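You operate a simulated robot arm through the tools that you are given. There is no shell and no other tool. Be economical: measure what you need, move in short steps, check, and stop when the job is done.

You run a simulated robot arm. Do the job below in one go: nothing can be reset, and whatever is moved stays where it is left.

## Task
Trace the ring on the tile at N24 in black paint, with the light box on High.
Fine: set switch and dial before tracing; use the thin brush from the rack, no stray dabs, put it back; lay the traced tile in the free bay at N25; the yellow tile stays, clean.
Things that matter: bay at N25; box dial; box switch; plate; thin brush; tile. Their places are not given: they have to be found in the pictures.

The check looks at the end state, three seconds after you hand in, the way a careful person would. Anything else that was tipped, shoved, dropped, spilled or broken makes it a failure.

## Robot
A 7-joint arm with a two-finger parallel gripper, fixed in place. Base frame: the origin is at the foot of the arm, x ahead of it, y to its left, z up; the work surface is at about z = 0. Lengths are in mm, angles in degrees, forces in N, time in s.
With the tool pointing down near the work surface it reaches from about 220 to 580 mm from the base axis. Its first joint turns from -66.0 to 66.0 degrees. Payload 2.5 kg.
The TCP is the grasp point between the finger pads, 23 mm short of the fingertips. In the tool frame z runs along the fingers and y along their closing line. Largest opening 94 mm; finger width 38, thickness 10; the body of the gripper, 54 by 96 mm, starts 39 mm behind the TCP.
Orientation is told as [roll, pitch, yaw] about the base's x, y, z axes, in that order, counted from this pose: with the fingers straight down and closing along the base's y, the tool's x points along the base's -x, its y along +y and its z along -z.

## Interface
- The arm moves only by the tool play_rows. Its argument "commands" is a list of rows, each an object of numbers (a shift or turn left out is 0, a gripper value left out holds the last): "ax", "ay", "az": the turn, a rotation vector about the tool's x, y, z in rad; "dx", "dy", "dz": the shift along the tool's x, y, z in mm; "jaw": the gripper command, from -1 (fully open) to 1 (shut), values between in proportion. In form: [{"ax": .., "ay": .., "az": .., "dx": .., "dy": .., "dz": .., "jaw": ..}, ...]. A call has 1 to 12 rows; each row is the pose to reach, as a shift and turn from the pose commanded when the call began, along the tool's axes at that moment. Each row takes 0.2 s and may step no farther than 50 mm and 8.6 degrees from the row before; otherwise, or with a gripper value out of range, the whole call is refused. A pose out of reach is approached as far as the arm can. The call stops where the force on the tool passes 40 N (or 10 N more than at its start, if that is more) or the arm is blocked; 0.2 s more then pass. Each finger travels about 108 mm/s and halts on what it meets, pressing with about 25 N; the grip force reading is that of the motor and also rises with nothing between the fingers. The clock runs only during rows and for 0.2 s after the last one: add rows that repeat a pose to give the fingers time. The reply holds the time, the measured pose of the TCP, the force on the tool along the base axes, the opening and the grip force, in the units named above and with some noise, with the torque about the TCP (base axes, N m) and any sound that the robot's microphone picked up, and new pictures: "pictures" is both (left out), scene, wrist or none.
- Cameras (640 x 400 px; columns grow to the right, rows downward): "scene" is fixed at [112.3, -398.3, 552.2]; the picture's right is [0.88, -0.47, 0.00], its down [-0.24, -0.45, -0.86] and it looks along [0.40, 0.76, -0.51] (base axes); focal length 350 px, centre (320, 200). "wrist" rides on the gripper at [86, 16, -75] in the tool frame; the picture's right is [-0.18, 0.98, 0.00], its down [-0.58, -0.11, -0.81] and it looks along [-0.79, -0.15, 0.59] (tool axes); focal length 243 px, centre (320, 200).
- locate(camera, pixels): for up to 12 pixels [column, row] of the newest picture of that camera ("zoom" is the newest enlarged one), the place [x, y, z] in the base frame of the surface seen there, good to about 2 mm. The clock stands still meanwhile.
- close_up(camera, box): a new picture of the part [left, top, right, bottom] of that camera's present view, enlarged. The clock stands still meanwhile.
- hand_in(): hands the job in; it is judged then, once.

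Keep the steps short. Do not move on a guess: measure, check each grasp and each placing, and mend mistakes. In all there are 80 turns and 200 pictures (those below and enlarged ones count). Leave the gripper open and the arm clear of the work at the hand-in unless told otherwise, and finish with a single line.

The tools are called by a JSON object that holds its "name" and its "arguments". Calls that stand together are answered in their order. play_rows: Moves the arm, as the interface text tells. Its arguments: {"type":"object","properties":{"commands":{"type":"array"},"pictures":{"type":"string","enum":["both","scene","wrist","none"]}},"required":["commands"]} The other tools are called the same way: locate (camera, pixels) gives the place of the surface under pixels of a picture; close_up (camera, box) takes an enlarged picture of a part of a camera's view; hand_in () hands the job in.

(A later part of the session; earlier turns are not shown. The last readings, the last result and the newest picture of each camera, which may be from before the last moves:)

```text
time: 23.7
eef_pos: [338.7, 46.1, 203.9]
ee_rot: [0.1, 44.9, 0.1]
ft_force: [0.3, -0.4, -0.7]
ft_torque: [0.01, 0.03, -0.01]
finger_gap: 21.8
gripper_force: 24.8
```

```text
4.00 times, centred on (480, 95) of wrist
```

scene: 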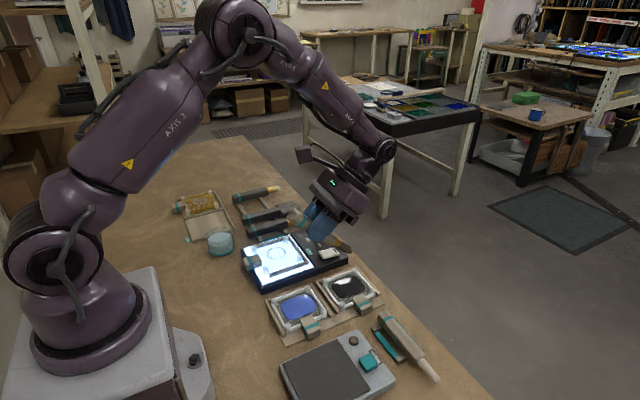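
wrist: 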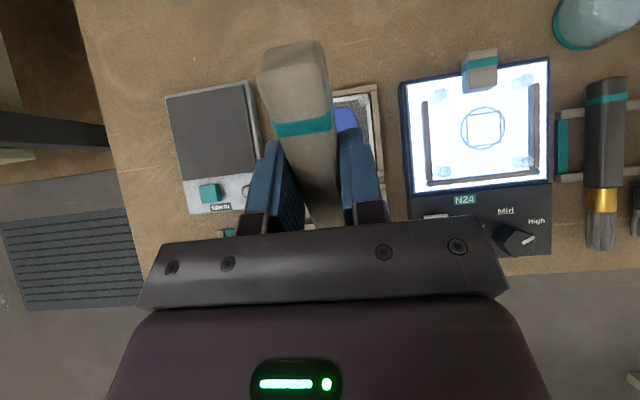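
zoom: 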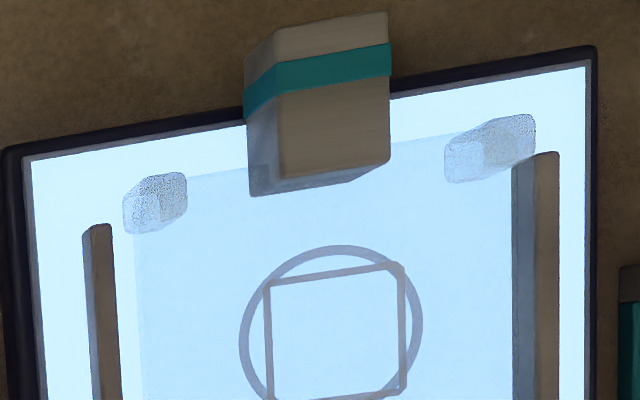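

Ring centre ≈ (315,202), r ≈ 21.3, tile top z≈36. Black paint centre ≈ (414,48), surface z≈21.5; tip now ≈ (413,44,122). Lower it 85 mm over the paint.

{"name": "play_rows", "arguments": {"commands": [{"dx": -20, "dy": 1, "dz": 20}, {"dx": -40, "dy": 2, "dz": 40}, {"dx": -55, "dy": 3, "dz": 55}, {"dx": -60, "dy": 3, "dz": 60}, {"dx": -60, "dy": 3, "dz": 60}], "pictures": "scene"}}

{"name": "close_up", "arguments": {"camera": "scene", "box": [300, 240, 396, 300]}}

```text
time: 24.9
eef_pos: [338.6, 49.8, 117.5]
ee_rot: [0.1, 44.8, 0.0]
ft_force: [0.3, 0.3, -1.2]
ft_torque: [0.02, -0.03, 0.0]
finger_gap: 21.5
gripper_force: 24.9
```

scene: 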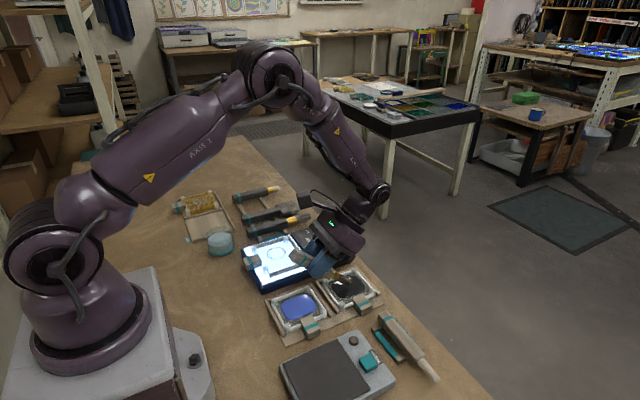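

```text
6.67 times, centred on (348, 270) of scene
```

zoom: 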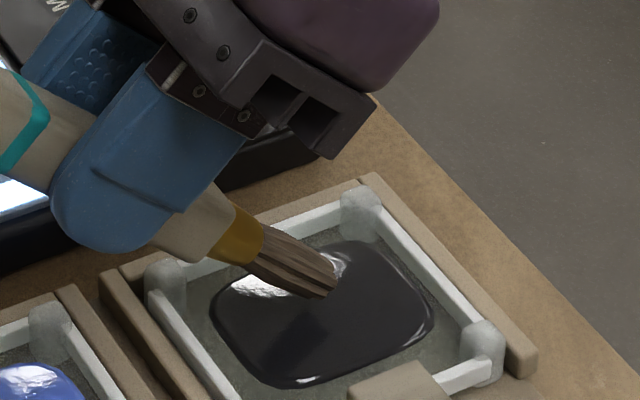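

{"name": "locate", "arguments": {"camera": "zoom", "pixels": [[333, 290], [328, 294], [325, 283], [305, 280], [345, 340], [240, 310], [395, 310]]}}

```text
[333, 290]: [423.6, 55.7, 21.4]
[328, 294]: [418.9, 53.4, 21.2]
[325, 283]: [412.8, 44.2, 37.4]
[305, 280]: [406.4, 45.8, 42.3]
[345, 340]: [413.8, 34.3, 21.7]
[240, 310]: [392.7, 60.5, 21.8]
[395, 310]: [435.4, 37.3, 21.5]
```

Tip ≈ (414,46,35.5). Dip by 15–17 mm, dwell and read the force.

{"name": "play_rows", "arguments": {"commands": [{"dx": -5, "dz": 5}, {"dx": -9, "dz": 9}, {"dx": -10.6, "dz": 10.6}, {"dx": -11.6, "dz": 11.6}, {"dx": -11.6, "dz": 11.6}], "pictures": "scene"}}

{"name": "close_up", "arguments": {"camera": "scene", "box": [300, 240, 396, 300]}}

```text
time: 26.1
eef_pos: [338.6, 50.1, 99.8]
ee_rot: [0.0, 44.8, 0.0]
ft_force: [-2.8, -0.6, 12.0]
ft_torque: [-0.11, -0.69, -0.04]
finger_gap: 21.6
gripper_force: 25.0
```

scene: 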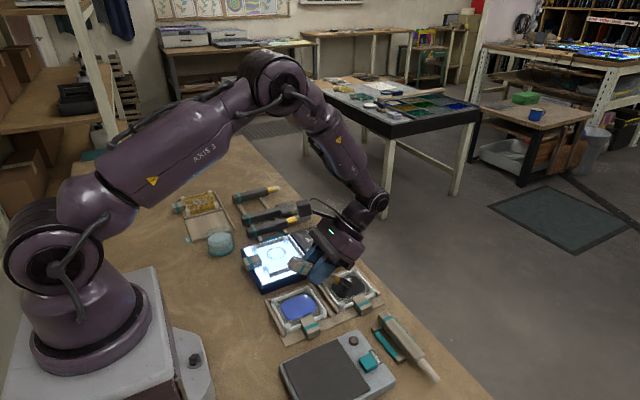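

```text
6.67 times, centred on (348, 270) of scene
```

zoom: 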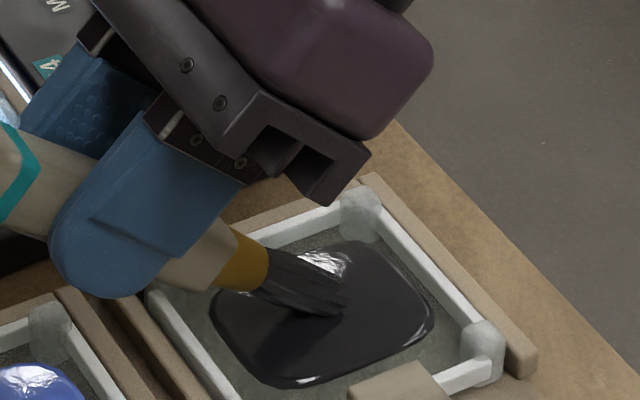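

Bristles are coated black (12 N touch: plate bottom reached at TCP z≈100–101). Lift and bring the tip above the ring's centre, ~14 mm over the tile.

{"name": "play_rows", "arguments": {"commands": [{"dx": 14.1, "dz": -14.1}, {"dx": 35.4, "dz": -35.4}, {"dx": 42.4, "dz": -42.4}, {"dx": 56.5, "dy": 30, "dz": -28.3}, {"dx": 74.9, "dy": 70, "dz": -9.9}, {"dx": 89.8, "dy": 112, "dz": 12}, {"dx": 101.5, "dy": 154, "dz": 37.9}, {"dx": 90.9, "dy": 154, "dz": 48.5}, {"dx": 90.9, "dy": 154, "dz": 48.5}], "pictures": "both"}}

{"name": "close_up", "arguments": {"camera": "scene", "box": [244, 230, 324, 280]}}

```text
refused: row 7 steps farther than a row can; nothing moved
```

```text
8.00 times, centred on (284, 255) of scene
```

zoom: 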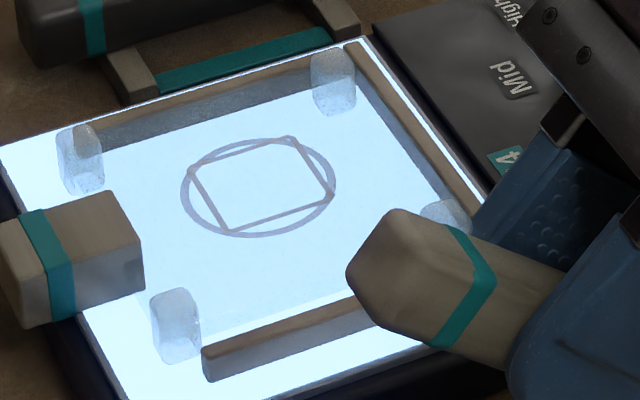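

A row was slightly too long; same path with finer steps.

{"name": "play_rows", "arguments": {"commands": [{"dx": 14.1, "dz": -14.1}, {"dx": 35.4, "dz": -35.4}, {"dx": 42.4, "dz": -42.4}, {"dx": 56.5, "dy": 30, "dz": -28.3}, {"dx": 68, "dy": 60, "dz": -17}, {"dx": 80, "dy": 90, "dz": -2}, {"dx": 90, "dy": 122, "dz": 14}, {"dx": 101.5, "dy": 154, "dz": 37.9}, {"dx": 90.9, "dy": 154, "dz": 48.5}, {"dx": 90.9, "dy": 154, "dz": 48.5}], "pictures": "both"}}

{"name": "close_up", "arguments": {"camera": "scene", "box": [244, 230, 324, 280]}}

```text
time: 28.3
eef_pos: [238.3, 204.8, 134.1]
ee_rot: [0.1, 44.8, 0.0]
ft_force: [0.8, -0.1, -1.2]
ft_torque: [-0.02, 0.02, 0.0]
finger_gap: 21.6
gripper_force: 25.1
```

scene: 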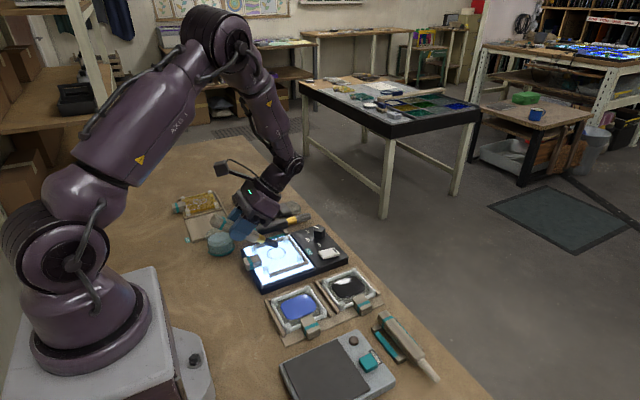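
wrist: 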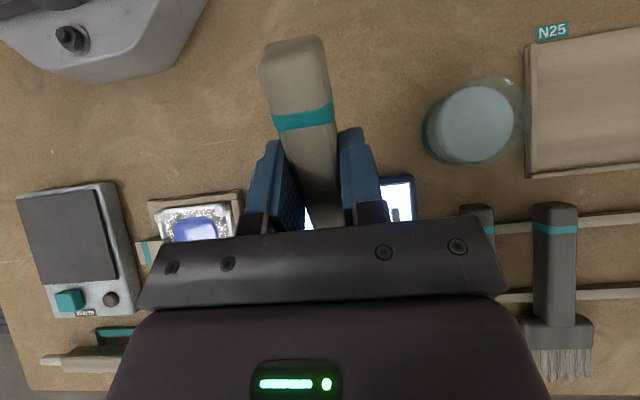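

```text
8.00 times, centred on (284, 255) of scene
```

zoom: 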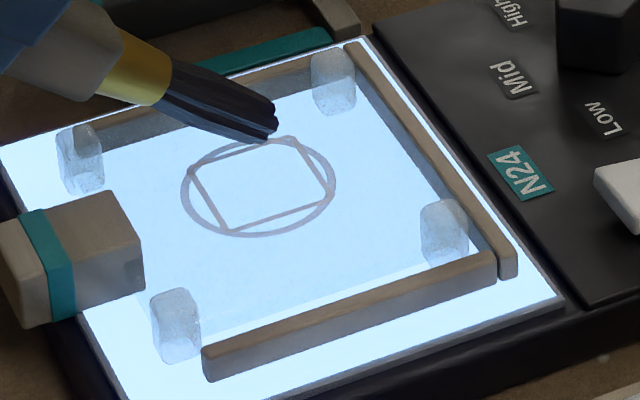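

Measure tip points on the enlarged picture.

{"name": "locate", "arguments": {"camera": "zoom", "pixels": [[273, 132], [270, 136], [268, 128], [272, 120], [262, 132], [255, 125], [240, 120], [215, 108], [259, 188]]}}

```text
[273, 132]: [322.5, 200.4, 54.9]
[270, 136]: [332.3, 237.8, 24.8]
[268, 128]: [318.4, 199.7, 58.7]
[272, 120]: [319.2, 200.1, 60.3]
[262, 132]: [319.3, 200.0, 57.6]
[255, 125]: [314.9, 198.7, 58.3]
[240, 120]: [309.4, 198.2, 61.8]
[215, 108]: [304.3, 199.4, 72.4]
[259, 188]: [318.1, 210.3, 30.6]
```

Tip's lowest point ≈ (318,203,55). Move it to 3 mm over the ring's near point (315,181).

{"name": "play_rows", "arguments": {"commands": [{"dx": 1, "dy": -11, "dz": 2.8}, {"dx": 1.9, "dy": -22.3, "dz": 1.9}, {"dx": -5, "dy": -22.3, "dz": 8.8}, {"dx": -9.4, "dy": -22.3, "dz": 13.2}, {"dx": -9.4, "dy": -22.3, "dz": 13.2}], "pictures": "scene"}}

{"name": "close_up", "arguments": {"camera": "scene", "box": [256, 240, 304, 270]}}

```text
time: 29.5
eef_pos: [236.3, 180.3, 114.8]
ee_rot: [0.1, 44.9, 0.1]
ft_force: [-4.3, -1.8, 10.9]
ft_torque: [-0.14, -0.71, -0.13]
finger_gap: 21.5
gripper_force: 24.9
```

scene: 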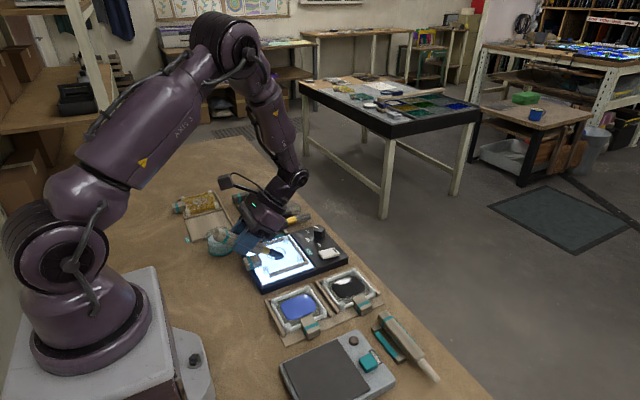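

```text
13.33 times, centred on (280, 255) of scene
```

zoom: 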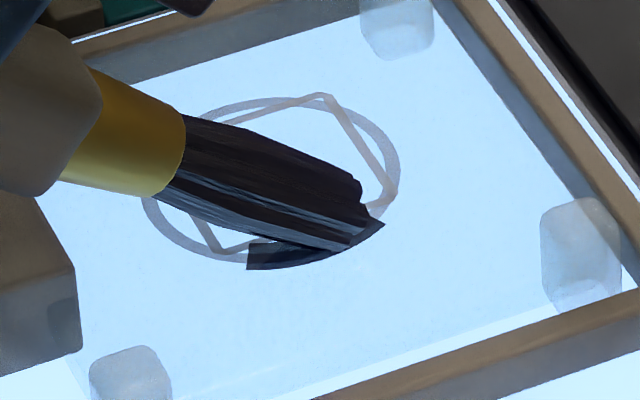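

It already touches (11 N) and has painted a clean arc right on the ring's near side — alignment is good. Ease off 1 mm and trace a short arc, then check.

{"name": "play_rows", "arguments": {"commands": [{"dx": 0.7, "dz": -0.7}, {"dx": -3.2, "dy": 0.73, "dz": -4.6}, {"dx": -6.8, "dy": 2.85, "dz": -8.2}, {"dx": -9.9, "dy": 6.24, "dz": -11.4}], "pictures": "scene"}}

{"name": "close_up", "arguments": {"camera": "scene", "box": [256, 240, 304, 270]}}

```text
time: 30.5
eef_pos: [251.6, 186.8, 116.0]
ee_rot: [0.0, 44.8, 0.0]
ft_force: [0.1, -0.1, -1.9]
ft_torque: [-0.01, 0.01, -0.02]
finger_gap: 21.9
gripper_force: 25.1
```

scene: 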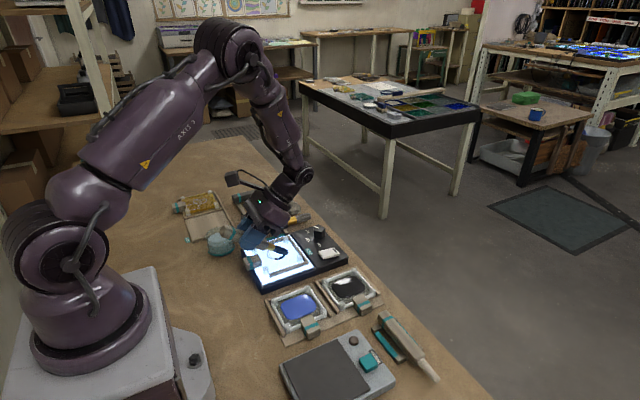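

```text
13.33 times, centred on (280, 255) of scene
```

zoom: 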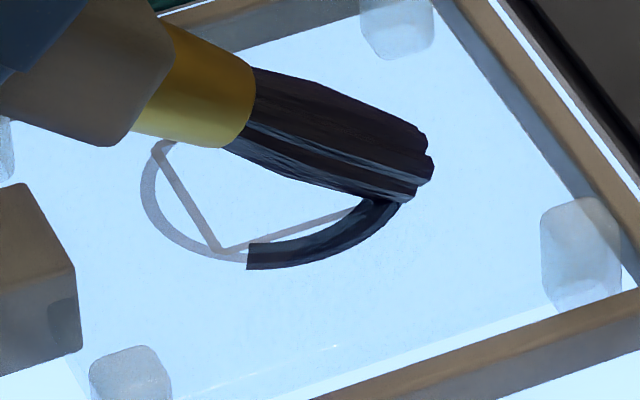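

Paint follows the ring with no force left. Lower 0.6 mm, continue from −45° to +75°, then check.

{"name": "play_rows", "arguments": {"commands": [{"dx": -2.1, "dy": 4.41, "dz": -1.3}, {"dx": -3.6, "dy": 9.55, "dz": -2.8}, {"dx": -4.1, "dy": 15.06, "dz": -3.3}, {"dx": -3.6, "dy": 20.57, "dz": -2.8}, {"dx": -2.1, "dy": 25.71, "dz": -1.3}, {"dx": 0.3, "dy": 30.12, "dz": 1.1}, {"dx": 3.4, "dy": 33.51, "dz": 4.2}, {"dx": 7.0, "dy": 35.63, "dz": 7.9}], "pictures": "scene"}}

{"name": "close_up", "arguments": {"camera": "scene", "box": [256, 240, 304, 270]}}

```text
time: 32.3
eef_pos: [241.7, 223.8, 115.0]
ee_rot: [0.1, 44.8, -0.1]
ft_force: [1.7, -1.0, 6.1]
ft_torque: [-0.07, -0.74, -0.09]
finger_gap: 21.6
gripper_force: 25.3
```

scene: 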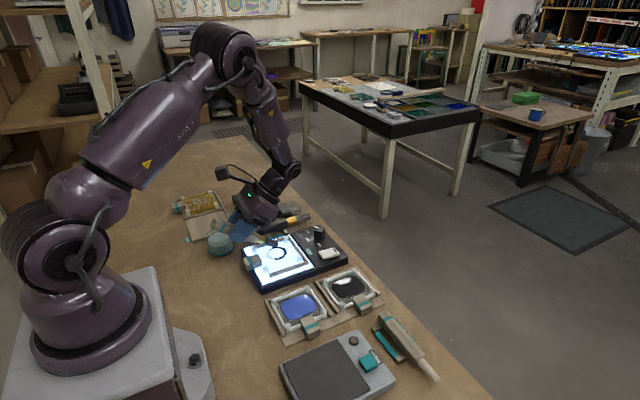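

```text
13.33 times, centred on (280, 255) of scene
```

zoom: 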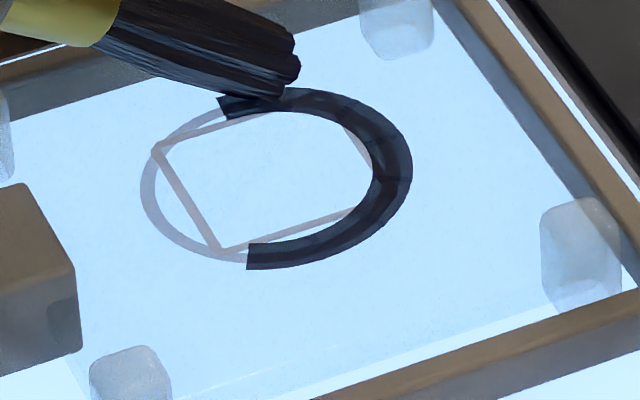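

Half the ring is cleanly covered. Continue from 75° round to 255°.

{"name": "play_rows", "arguments": {"commands": [{"dx": 4.6, "dy": 0.73, "dz": 4.6}, {"dx": 8.5, "dy": 0, "dz": 8.5}, {"dx": 12.1, "dy": -2.12, "dz": 12.1}, {"dx": 15.25, "dy": -5.51, "dz": 15.25}, {"dx": 17.65, "dy": -9.92, "dz": 17.65}, {"dx": 19.15, "dy": -15.06, "dz": 19.15}, {"dx": 19.66, "dy": -20.57, "dz": 19.66}, {"dx": 19.15, "dy": -26.08, "dz": 19.15}, {"dx": 17.65, "dy": -31.22, "dz": 17.65}, {"dx": 15.25, "dy": -35.63, "dz": 15.25}, {"dx": 12.1, "dy": -39.02, "dz": 12.1}, {"dx": 8.5, "dy": -41.14, "dz": 8.5}], "pictures": "scene"}}

{"name": "close_up", "arguments": {"camera": "scene", "box": [256, 240, 304, 270]}}

```text
time: 34.9
eef_pos: [230.5, 181.7, 114.9]
ee_rot: [0.2, 44.9, 0.1]
ft_force: [0.2, -0.8, -1.0]
ft_torque: [0.04, -0.02, -0.01]
finger_gap: 21.6
gripper_force: 24.4
```

scene: 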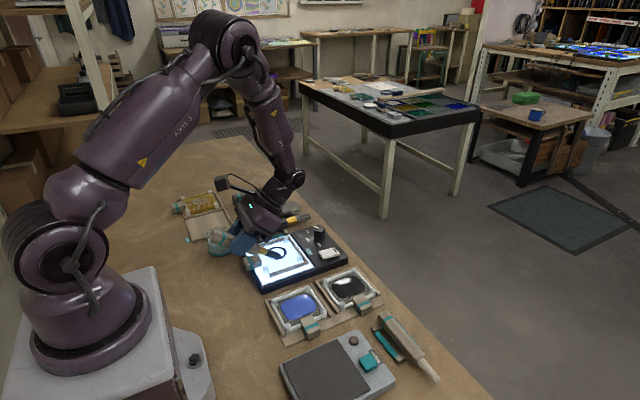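

```text
13.33 times, centred on (280, 255) of scene
```

zoom: 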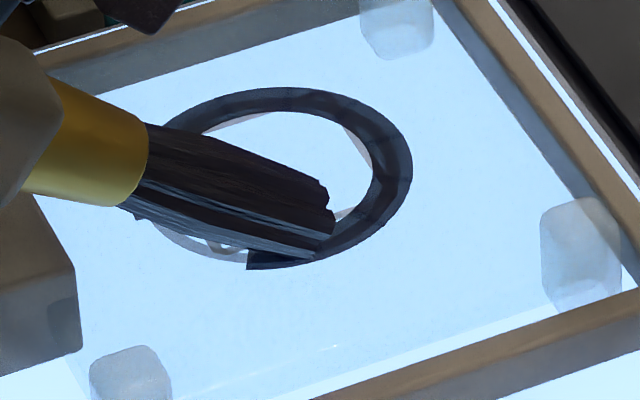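

The stretch at the lower left (~195°–240°) stayed unpainted: the tip floated there. Lift 25 mm to see it fully.

{"name": "play_rows", "arguments": {"commands": [{"dx": 10, "dz": -10}, {"dx": 22, "dz": -22}, {"dx": 32, "dz": -32}], "pictures": "scene"}}

{"name": "close_up", "arguments": {"camera": "scene", "box": [244, 230, 324, 280]}}

```text
time: 35.7
eef_pos: [230.7, 182.3, 158.7]
ee_rot: [0.0, 44.9, 0.0]
ft_force: [0.1, 0.0, -1.8]
ft_torque: [0.0, 0.01, -0.02]
finger_gap: 21.5
gripper_force: 25.0
```

scene: 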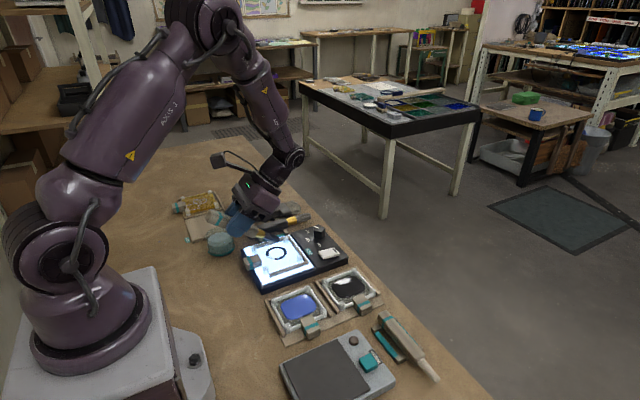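

```text
8.00 times, centred on (284, 255) of scene
```

zoom: 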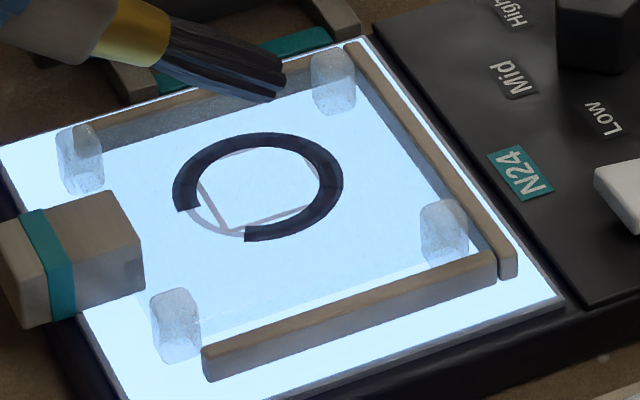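

Only the arc ~200°–245° is missing. Come down at 230° about 1 mm deeper than before and read force and picture.

{"name": "play_rows", "arguments": {"commands": [{"dx": 5.8, "dy": 4.25, "dz": 5.8}, {"dx": -10, "dy": 4.25, "dz": 21.6}, {"dx": -22.5, "dy": 4.25, "dz": 34.1}, {"dx": -26, "dy": 4.25, "dz": 37.6}, {"dx": -26.7, "dy": 4.25, "dz": 38.3}, {"dx": -26.7, "dy": 4.25, "dz": 38.3}], "pictures": "scene"}}

{"name": "close_up", "arguments": {"camera": "scene", "box": [256, 240, 304, 270]}}

```text
time: 37.1
eef_pos: [222.1, 186.1, 112.8]
ee_rot: [0.1, 44.7, 0.0]
ft_force: [-4.2, -1.4, 10.5]
ft_torque: [-0.08, -0.73, -0.09]
finger_gap: 21.7
gripper_force: 25.3
```

scene: 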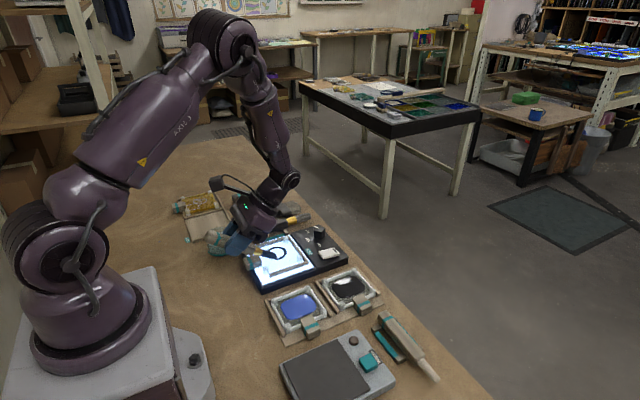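

```text
13.33 times, centred on (280, 255) of scene
```

zoom: 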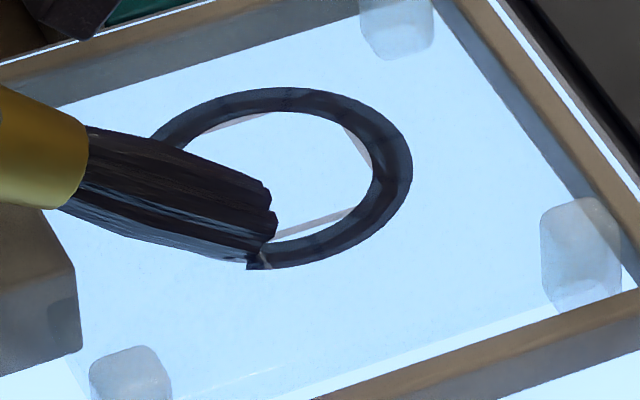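

Touching at 10 N. Trace 230°→195° and back to 255°, then lift.

{"name": "play_rows", "arguments": {"commands": [{"dx": 2.66, "dy": 4.1, "dz": 2.66}, {"dx": 3.97, "dy": 7.32, "dz": 3.97}, {"dx": 4.87, "dy": 10.81, "dz": 4.87}, {"dx": 3.97, "dy": 7.32, "dz": 3.97}, {"dx": 1.86, "dy": 2.63, "dz": 1.86}, {"dx": -1.04, "dy": -1.13, "dz": -1.04}, {"dx": -3.3, "dy": -2.98, "dz": -3.3}, {"dx": -5.8, "dy": -4.25, "dz": -5.8}, {"dx": 4.2, "dy": -4.25, "dz": -15.8}, {"dx": 26.2, "dy": -4.25, "dz": -37.8}], "pictures": "scene"}}

{"name": "close_up", "arguments": {"camera": "scene", "box": [244, 230, 324, 280]}}

```text
time: 39.3
eef_pos: [230.4, 181.0, 156.5]
ee_rot: [0.2, 44.8, 0.1]
ft_force: [0.2, -0.1, -0.6]
ft_torque: [0.01, -0.02, 0.01]
finger_gap: 21.6
gripper_force: 24.8
```

scene: 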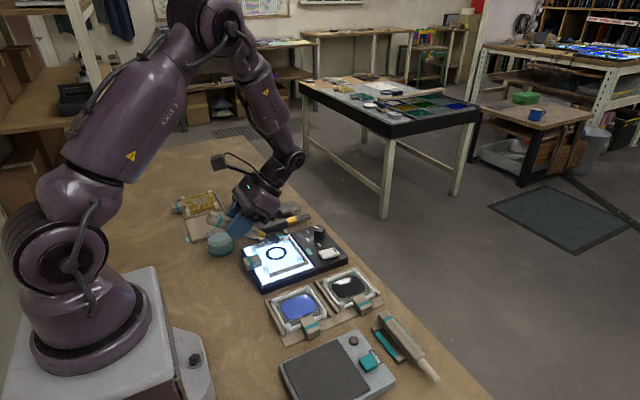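

```text
8.00 times, centred on (284, 255) of scene
```

zoom: 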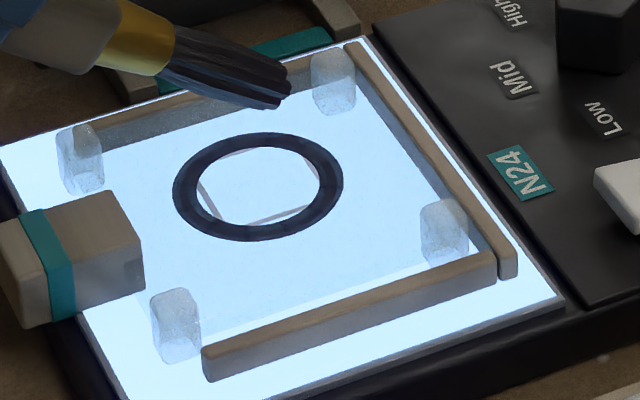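

The ring is fully painted, nothing stray. Carry the brush back level to above its rack slot.

{"name": "play_rows", "arguments": {"commands": [{"dx": 14.1, "dz": -28.3}, {"dx": 17.7, "dy": 20, "dz": -46, "ay": -0.07}, {"dx": 10.6, "dy": 47.5, "dz": -53, "ay": -0.149}, {"dx": 3.5, "dy": 75, "dz": -60.1, "ay": -0.229}, {"dx": -3.5, "dy": 102.5, "dz": -67.2, "ay": -0.308}, {"dx": -10.6, "dy": 130, "dz": -74.2, "ay": -0.388}, {"dx": -17.7, "dy": 157.5, "dz": -81.3, "ay": -0.467}, {"dx": -24.7, "dy": 185, "dz": -88.4, "ay": -0.547}, {"dx": -31.8, "dy": 212.5, "dz": -95.4, "ay": -0.626}, {"dx": -38.9, "dy": 240, "dz": -102.5, "ay": -0.706}, {"dx": -45.9, "dy": 267.5, "dz": -109.6, "ay": -0.785}, {"dx": -45.9, "dy": 267.5, "dz": -109.6, "ay": -0.785}], "pictures": "both"}}

{"name": "close_up", "arguments": {"camera": "scene", "box": [216, 130, 344, 210]}}

```text
time: 41.9
eef_pos: [340.6, 446.1, 204.1]
ee_rot: [0.0, -0.2, 0.1]
ft_force: [-0.5, 0.0, -1.7]
ft_torque: [0.0, -0.01, -0.01]
finger_gap: 21.4
gripper_force: 25.0
```

scene: 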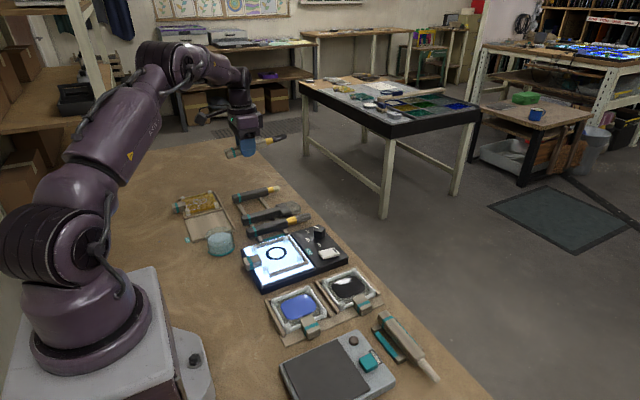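
wrist: 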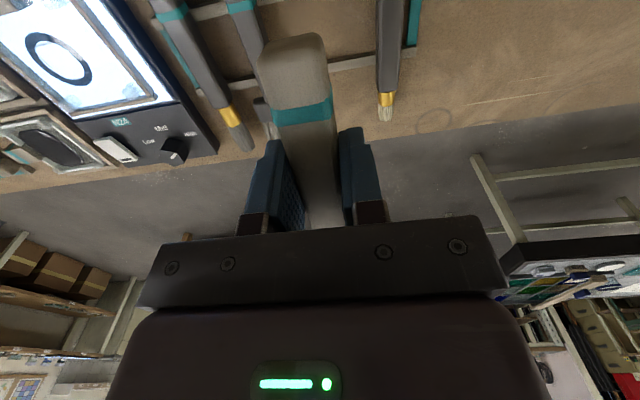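

```text
5.00 times, centred on (280, 170) of scene
```

zoom: 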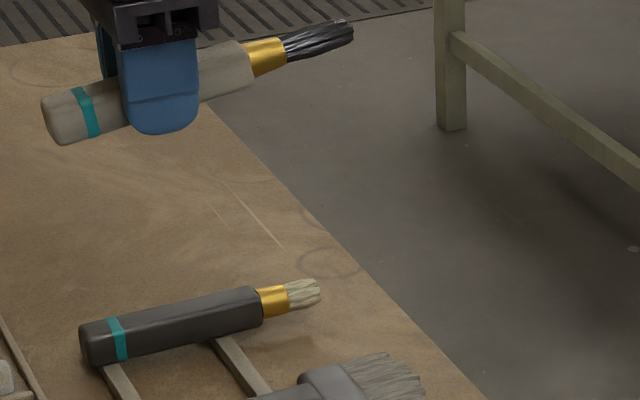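

The brush has tilted slightly in the grip (tip up). Measure its slope to compensate.

{"name": "locate", "arguments": {"camera": "zoom", "pixels": [[348, 38], [300, 47], [268, 58], [230, 70], [230, 50], [85, 110], [80, 92], [60, 100], [110, 85]]}}

```text
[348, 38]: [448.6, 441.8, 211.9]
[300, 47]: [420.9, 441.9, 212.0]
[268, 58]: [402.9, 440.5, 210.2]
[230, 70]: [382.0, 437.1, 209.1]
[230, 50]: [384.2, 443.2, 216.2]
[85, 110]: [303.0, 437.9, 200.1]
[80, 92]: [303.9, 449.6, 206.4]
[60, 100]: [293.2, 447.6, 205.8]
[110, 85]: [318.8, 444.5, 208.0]
```

Tilt ≈ 6.5°. Pitch +0.113 rad to level the brush and descend to TCP z≈37.

{"name": "play_rows", "arguments": {"commands": [{"dz": 30, "ay": 0.113}, {"dz": 70, "ay": 0.113}, {"dz": 110, "ay": 0.113}, {"dz": 145, "ay": 0.113}, {"dz": 162, "ay": 0.113, "dx": -1}, {"dz": 167, "ay": 0.113, "dx": -1}], "pictures": "scene"}}

{"name": "close_up", "arguments": {"camera": "scene", "box": [226, 160, 322, 240]}}

```text
time: 43.3
eef_pos: [340.7, 449.0, 38.2]
ee_rot: [0.0, 6.3, -0.1]
ft_force: [-0.4, 1.3, -0.3]
ft_torque: [-0.02, -0.01, -0.02]
finger_gap: 21.7
gripper_force: 25.0
```

scene: 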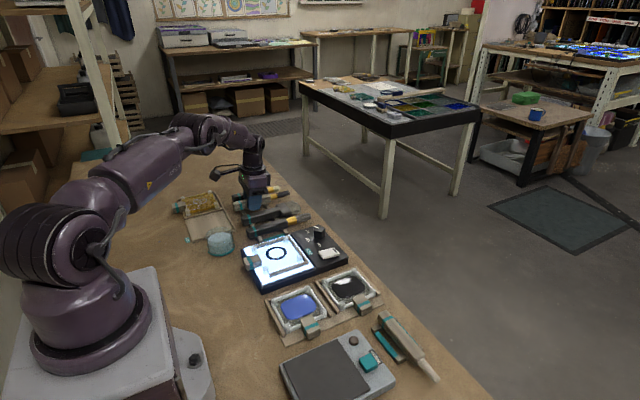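

```text
5.00 times, centred on (274, 200) of scene
```

zoom: 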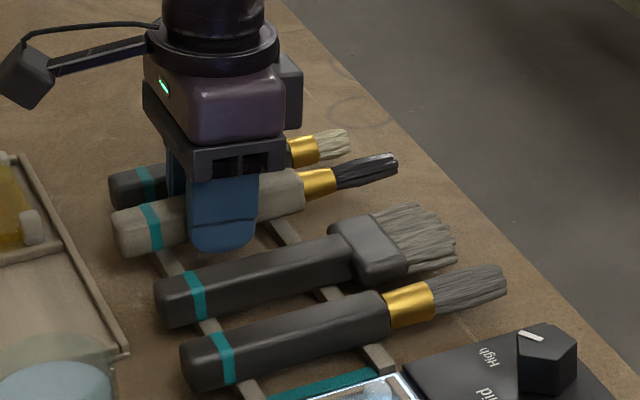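

Brush is level, ~8 mm above the rack and ~3–4 mm back from its original place. Nudge forward and lower in small steps.

{"name": "play_rows", "arguments": {"commands": [{"dx": -3.5, "dz": 2}, {"dx": -3.8, "dz": 4}, {"dx": -4, "dz": 6}, {"dx": -4, "dz": 7}, {"dx": -4, "dz": 7}], "pictures": "scene"}}

{"name": "close_up", "arguments": {"camera": "scene", "box": [226, 160, 322, 240]}}

```text
time: 44.5
eef_pos: [343.6, 449.2, 30.6]
ee_rot: [-0.1, 6.3, 0.0]
ft_force: [-0.6, 0.8, -0.6]
ft_torque: [0.03, 0.03, 0.0]
finger_gap: 21.6
gripper_force: 24.7
```

scene: 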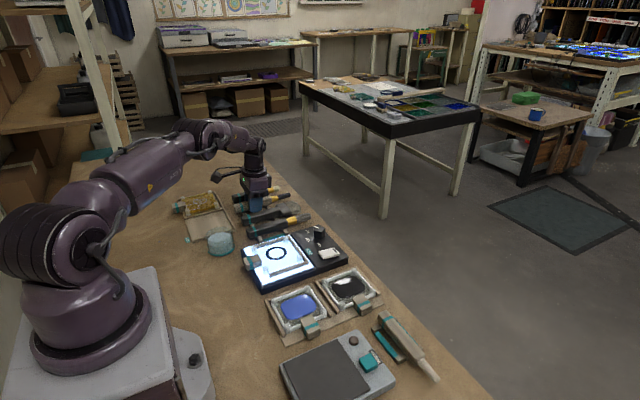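

```text
5.00 times, centred on (274, 200) of scene
```

zoom: 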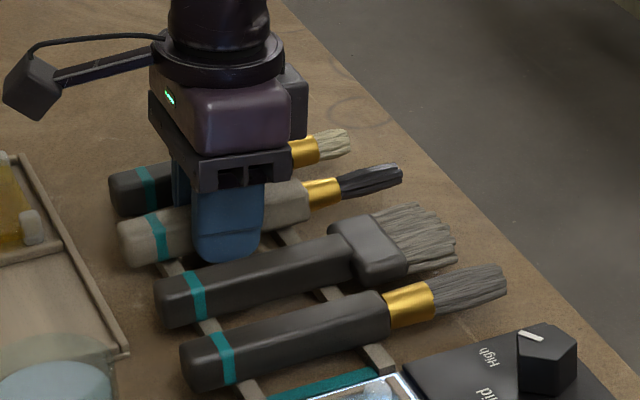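

About 3 mm still to go; y is ~2 mm left of the original. Lower on in 1 mm steps.

{"name": "play_rows", "arguments": {"commands": [{"dx": -1, "dy": -2, "dz": 1}, {"dx": -1, "dy": -2, "dz": 2}, {"dx": -1, "dy": -2, "dz": 2.8}, {"dx": -1, "dy": -2, "dz": 2.8}], "pictures": "scene"}}

{"name": "close_up", "arguments": {"camera": "scene", "box": [226, 160, 322, 240]}}

```text
time: 45.5
eef_pos: [344.1, 447.8, 27.6]
ee_rot: [0.0, 6.3, 0.0]
ft_force: [1.6, -1.0, 0.5]
ft_torque: [-0.02, 0.02, 0.02]
finger_gap: 21.5
gripper_force: 24.8
```

scene: 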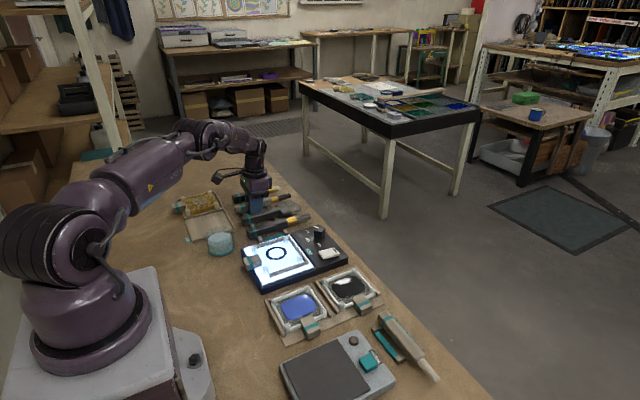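

```text
5.00 times, centred on (274, 200) of scene
```

zoom: 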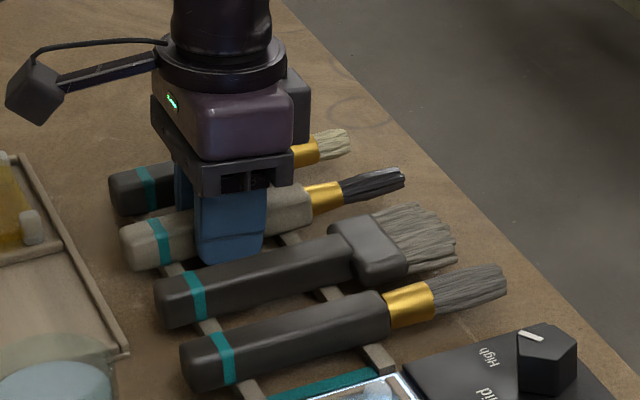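

Back almost exactly at its original pixels (handle end 122,240). Open the fingers and rise.

{"name": "play_rows", "arguments": {"commands": [{"jaw": 0.4}, {"jaw": 0.0}, {"jaw": -0.2}, {"jaw": -0.2}, {"dz": -20}, {"dz": -60}, {"dz": -100}, {"dz": -140}], "pictures": "both"}}

{"name": "close_up", "arguments": {"camera": "scene", "box": [226, 160, 322, 240]}}

```text
time: 47.3
eef_pos: [361.2, 449.1, 165.5]
ee_rot: [0.0, 6.3, 0.0]
ft_force: [0.0, 0.4, -0.4]
ft_torque: [0.02, -0.01, -0.02]
finger_gap: 56.4
gripper_force: 0.0
```

scene: 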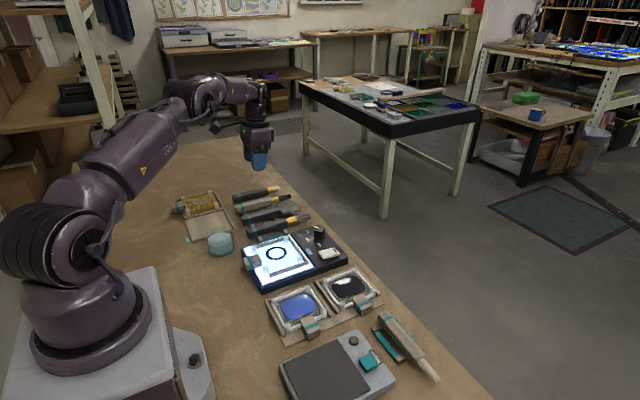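
wrist: 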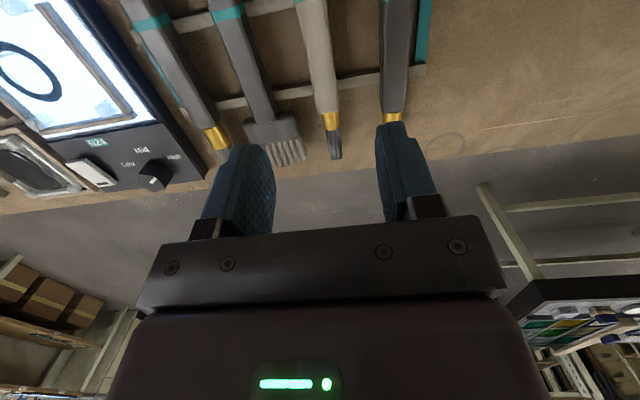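

```text
5.00 times, centred on (274, 200) of scene
```

zoom: 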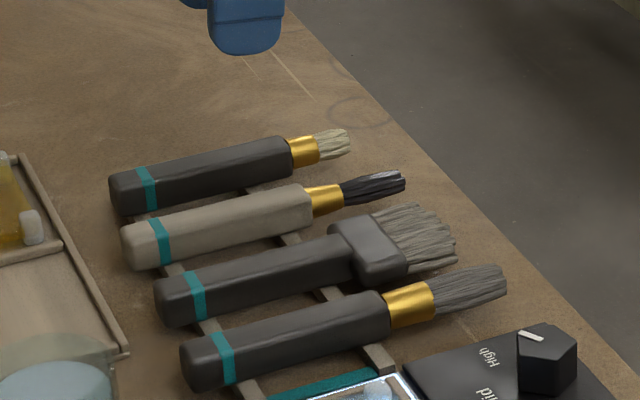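

Brush is back and untouched otherwise. Now look at the bay N25 from above: pitch 45° at about (290,420,250).

{"name": "play_rows", "arguments": {"commands": [{"dx": 13.3, "dy": -5, "dz": -12.8, "ay": 0.113}, {"dx": 26.6, "dy": -10, "dz": -25.6, "ay": 0.226}, {"dx": 40, "dy": -15, "dz": -38.4, "ay": 0.339}, {"dx": 53.3, "dy": -20, "dz": -51, "ay": 0.452}, {"dx": 66.6, "dy": -25, "dz": -64, "ay": 0.565}, {"dx": 79.9, "dy": -29, "dz": -76.7, "ay": 0.675}], "pictures": "wrist"}}

{"name": "close_up", "arguments": {"camera": "wrist", "box": [160, 0, 480, 200]}}

```text
time: 48.7
eef_pos: [290.0, 418.4, 251.7]
ee_rot: [0.1, 45.1, -0.1]
ft_force: [1.0, 0.4, 0.5]
ft_torque: [-0.02, 0.03, 0.0]
finger_gap: 56.4
gripper_force: 0.0
```

wrist: 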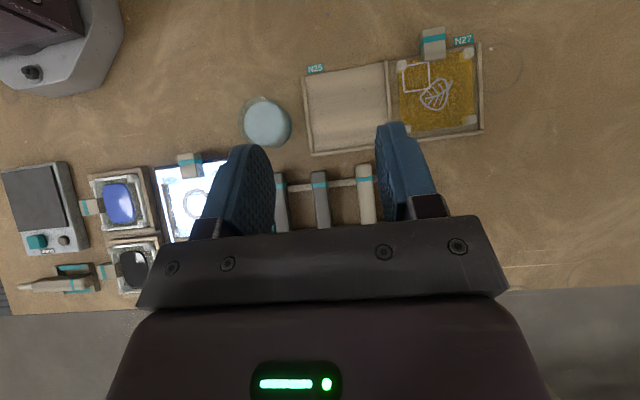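

```text
2.00 times, centred on (320, 100) of wrist
```

zoom: 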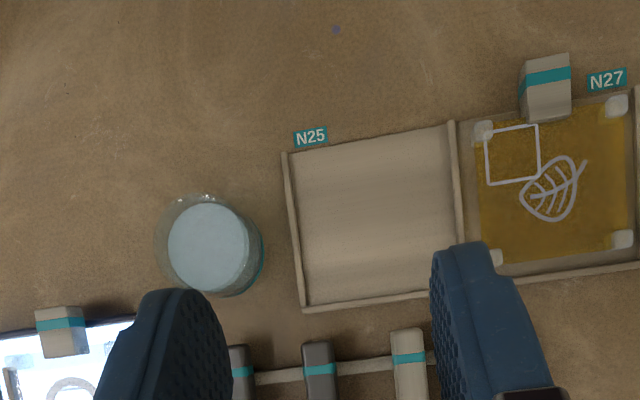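

Bay N25 is open to −x, so the tile's handle must face −x, like the neighbour. Measure the bay's rails, the yellow tile and handle.

{"name": "locate", "arguments": {"camera": "zoom", "pixels": [[286, 155], [294, 230], [304, 305], [452, 128], [460, 215], [365, 303], [375, 215], [545, 98], [484, 131], [615, 106], [620, 240], [548, 60]]}}

{"name": "locate", "arguments": {"camera": "zoom", "pixels": [[200, 200], [160, 245], [262, 250], [225, 295], [60, 340], [55, 312], [88, 340], [40, 340], [300, 160], [310, 296], [448, 140], [425, 287]]}}

```text
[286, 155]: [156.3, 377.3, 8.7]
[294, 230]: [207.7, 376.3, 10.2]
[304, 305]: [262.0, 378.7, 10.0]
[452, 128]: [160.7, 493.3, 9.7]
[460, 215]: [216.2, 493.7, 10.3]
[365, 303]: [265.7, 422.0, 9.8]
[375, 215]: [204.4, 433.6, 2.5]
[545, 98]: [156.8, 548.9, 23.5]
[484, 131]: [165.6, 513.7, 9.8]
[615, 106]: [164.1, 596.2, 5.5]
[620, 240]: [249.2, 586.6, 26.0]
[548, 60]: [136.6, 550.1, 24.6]
```

```text
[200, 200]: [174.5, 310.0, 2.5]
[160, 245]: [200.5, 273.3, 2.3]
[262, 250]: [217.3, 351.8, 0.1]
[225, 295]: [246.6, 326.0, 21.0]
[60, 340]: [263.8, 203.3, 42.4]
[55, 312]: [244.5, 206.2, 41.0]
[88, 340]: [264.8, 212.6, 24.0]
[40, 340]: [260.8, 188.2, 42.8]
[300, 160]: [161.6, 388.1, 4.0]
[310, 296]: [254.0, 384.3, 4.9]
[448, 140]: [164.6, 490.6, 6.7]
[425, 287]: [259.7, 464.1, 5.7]
```

Target handle position is about (150,433), at 71° from the base axis. Test reach empty with pitch 30° (wrist then stays under 66°) at z=100.

{"name": "play_rows", "arguments": {"commands": [{"dx": -1, "dy": 3, "dz": 34, "ay": -0.044}, {"dx": -2, "dy": 6, "dz": 68, "ay": -0.087}, {"dx": -3.5, "dy": 9, "dz": 102, "ay": -0.131}, {"dx": -5, "dy": 12, "dz": 136, "ay": -0.175}, {"dx": -6, "dy": 14, "dz": 170, "ay": -0.218}, {"dx": -7.1, "dy": 15, "dz": 205, "ay": -0.262}, {"dx": -7.1, "dy": 15, "dz": 205, "ay": -0.262}], "pictures": "both"}}

```text
time: 50.3
eef_pos: [148.8, 433.5, 101.9]
ee_rot: [0.0, 29.9, 0.0]
ft_force: [0.0, -0.2, -0.4]
ft_torque: [-0.03, 0.03, 0.04]
finger_gap: 56.4
gripper_force: 0.1
```

scene: 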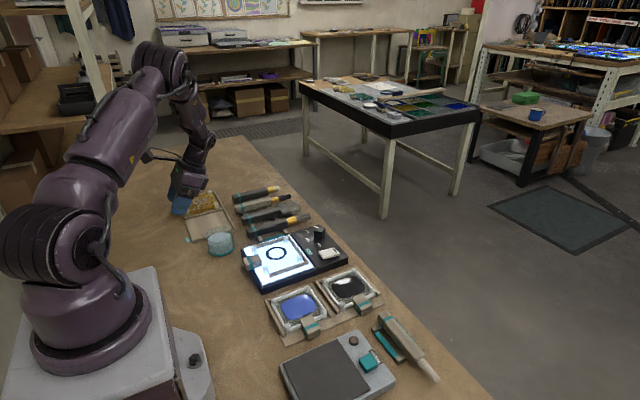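
wrist: 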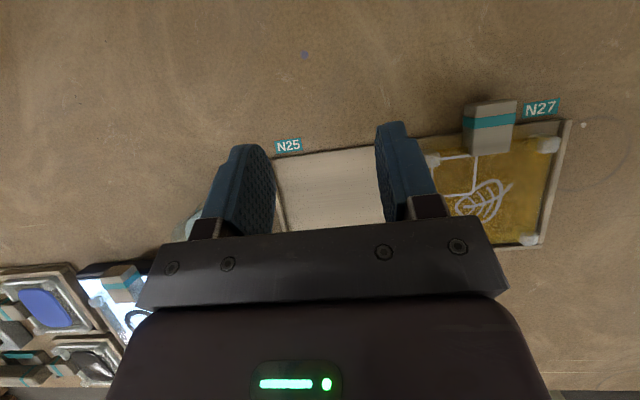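

Reachable. Now measure the tile's handle on N24 closely in the scene view.

{"name": "close_up", "arguments": {"camera": "scene", "box": [236, 240, 284, 270]}}

{"name": "locate", "arguments": {"camera": "wrist", "pixels": [[108, 272], [130, 268], [118, 285], [135, 280], [122, 278]]}}

```text
13.33 times, centred on (260, 255) of scene
```

zoom: 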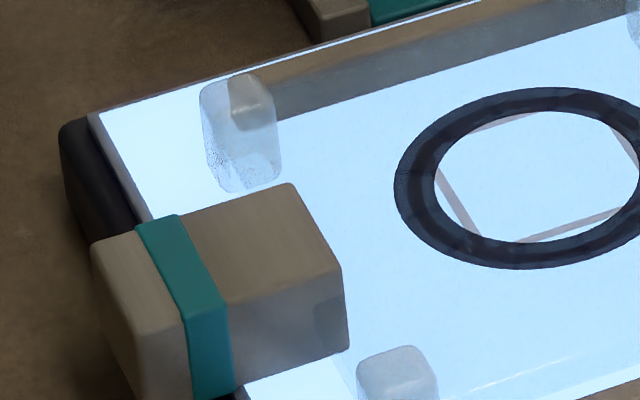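

```text
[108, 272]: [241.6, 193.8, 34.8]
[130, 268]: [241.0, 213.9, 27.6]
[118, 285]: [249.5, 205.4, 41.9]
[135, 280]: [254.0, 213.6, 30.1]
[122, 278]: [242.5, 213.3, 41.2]
```

{"name": "locate", "arguments": {"camera": "zoom", "pixels": [[95, 248], [140, 325], [335, 265], [290, 188], [215, 245], [340, 345], [140, 385], [100, 300], [260, 330], [110, 225], [130, 210], [240, 385]]}}

```text
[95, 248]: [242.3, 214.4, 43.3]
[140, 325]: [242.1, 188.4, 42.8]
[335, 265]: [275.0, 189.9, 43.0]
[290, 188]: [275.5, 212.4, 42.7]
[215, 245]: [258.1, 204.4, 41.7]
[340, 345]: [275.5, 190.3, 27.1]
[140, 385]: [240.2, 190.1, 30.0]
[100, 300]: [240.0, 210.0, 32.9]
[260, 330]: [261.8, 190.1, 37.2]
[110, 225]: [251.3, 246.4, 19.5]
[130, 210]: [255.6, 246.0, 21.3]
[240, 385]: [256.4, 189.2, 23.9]
```

Handle: x 241–276, y 189–213.5, z 25–43. Go above it at (254,201.5,130), pitch 30°, opening 38 mm.

{"name": "play_rows", "arguments": {"commands": [{"dx": 14, "dz": -24.2}, {"dx": -1.2, "dy": -38.7, "dz": -33}, {"dx": -16.4, "dy": -77.3, "dz": -41.7}, {"dx": -31.6, "dy": -116, "dz": -50.5, "jaw": 0.19}, {"dx": -46.7, "dy": -154.7, "dz": -59.3}, {"dx": -61.9, "dy": -193.3, "dz": -68}, {"dx": -77.1, "dy": -232, "dz": -76.8}, {"dx": -77.1, "dy": -232, "dz": -76.8}], "pictures": "none"}}

```text
time: 52.1
eef_pos: [257.9, 201.0, 129.5]
ee_rot: [0.0, 30.0, 0.0]
ft_force: [0.3, 0.8, -0.5]
ft_torque: [0.02, 0.04, -0.02]
finger_gap: 38.1
gripper_force: 0.0
```

{"name": "play_rows", "arguments": {"commands": [{"dx": -12, "dz": 23}, {"dx": -23.8, "dz": 45.2}, {"dx": -23.8, "dz": 45.2}], "pictures": "both"}}

{"name": "close_up", "arguments": {"camera": "scene", "box": [220, 220, 300, 280]}}

```text
time: 52.9
eef_pos: [251.1, 201.2, 78.8]
ee_rot: [0.0, 29.8, -0.1]
ft_force: [0.2, -0.1, -0.2]
ft_torque: [-0.03, 0.0, -0.02]
finger_gap: 38.1
gripper_force: 0.0
```

scene: 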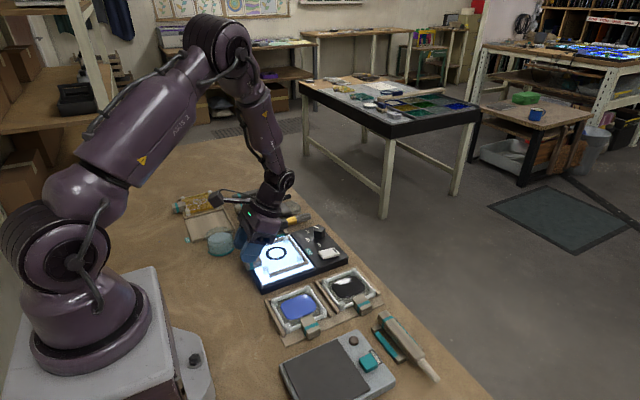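
wrist: 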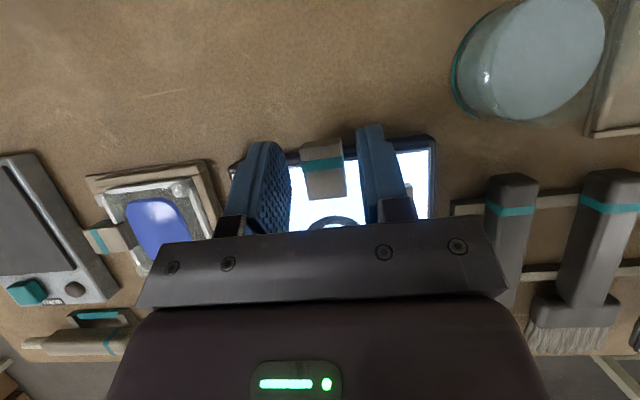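

```text
6.67 times, centred on (260, 250) of scene
```

zoom: 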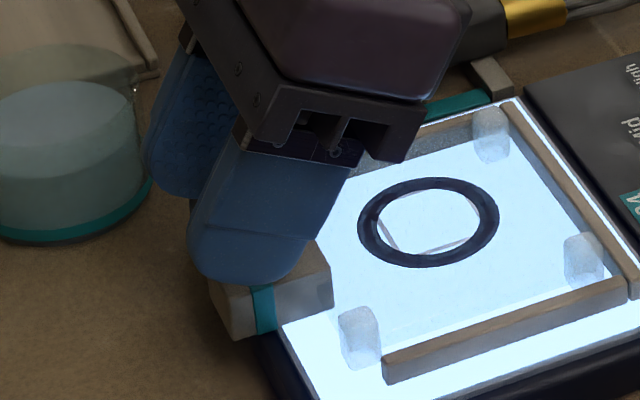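

Handle is centred between the fingers. Descend 24 mm (and 3 mm forward), then close.

{"name": "play_rows", "arguments": {"commands": [{"dx": -5, "dz": 7}, {"dx": -10, "dz": 14}, {"dx": -14.9, "dz": 19.7}, {"dx": -14.9, "dz": 19.7}, {"dx": -14.9, "dz": 19.7, "jaw": 0.8}, {"dx": -14.9, "dz": 19.7, "jaw": 0.8}, {"dx": -14.9, "dz": 19.7, "jaw": 0.8}], "pictures": "both"}}

{"name": "close_up", "arguments": {"camera": "scene", "box": [220, 220, 300, 280]}}

```text
time: 54.5
eef_pos: [253.6, 201.0, 53.5]
ee_rot: [0.1, 30.0, 0.0]
ft_force: [-0.6, -0.3, 0.7]
ft_torque: [-0.01, 0.05, 0.0]
finger_gap: 25.5
gripper_force: 24.7
```

scene: 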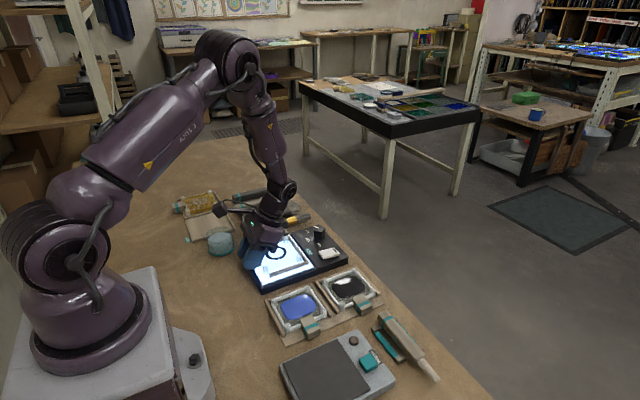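
wrist: 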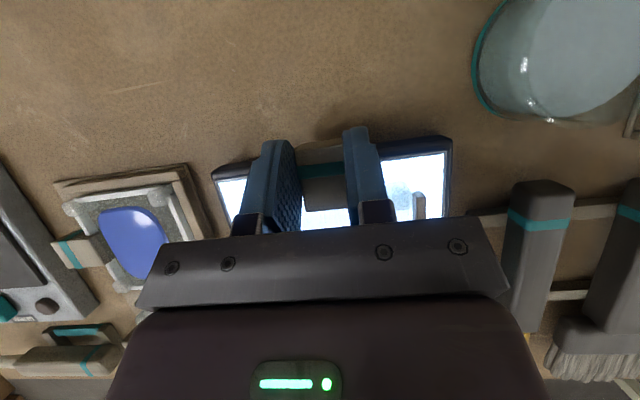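

```text
6.67 times, centred on (260, 250) of scene
```

zoom: 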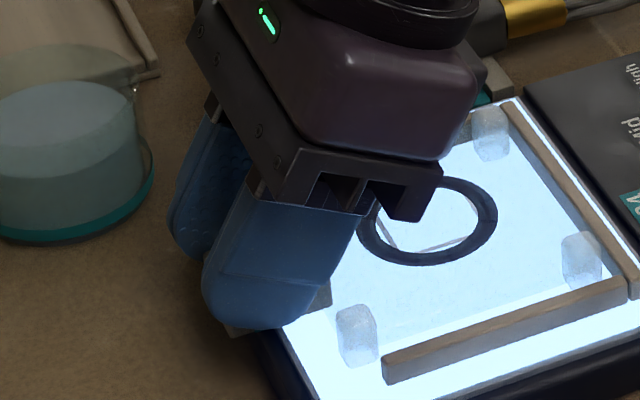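

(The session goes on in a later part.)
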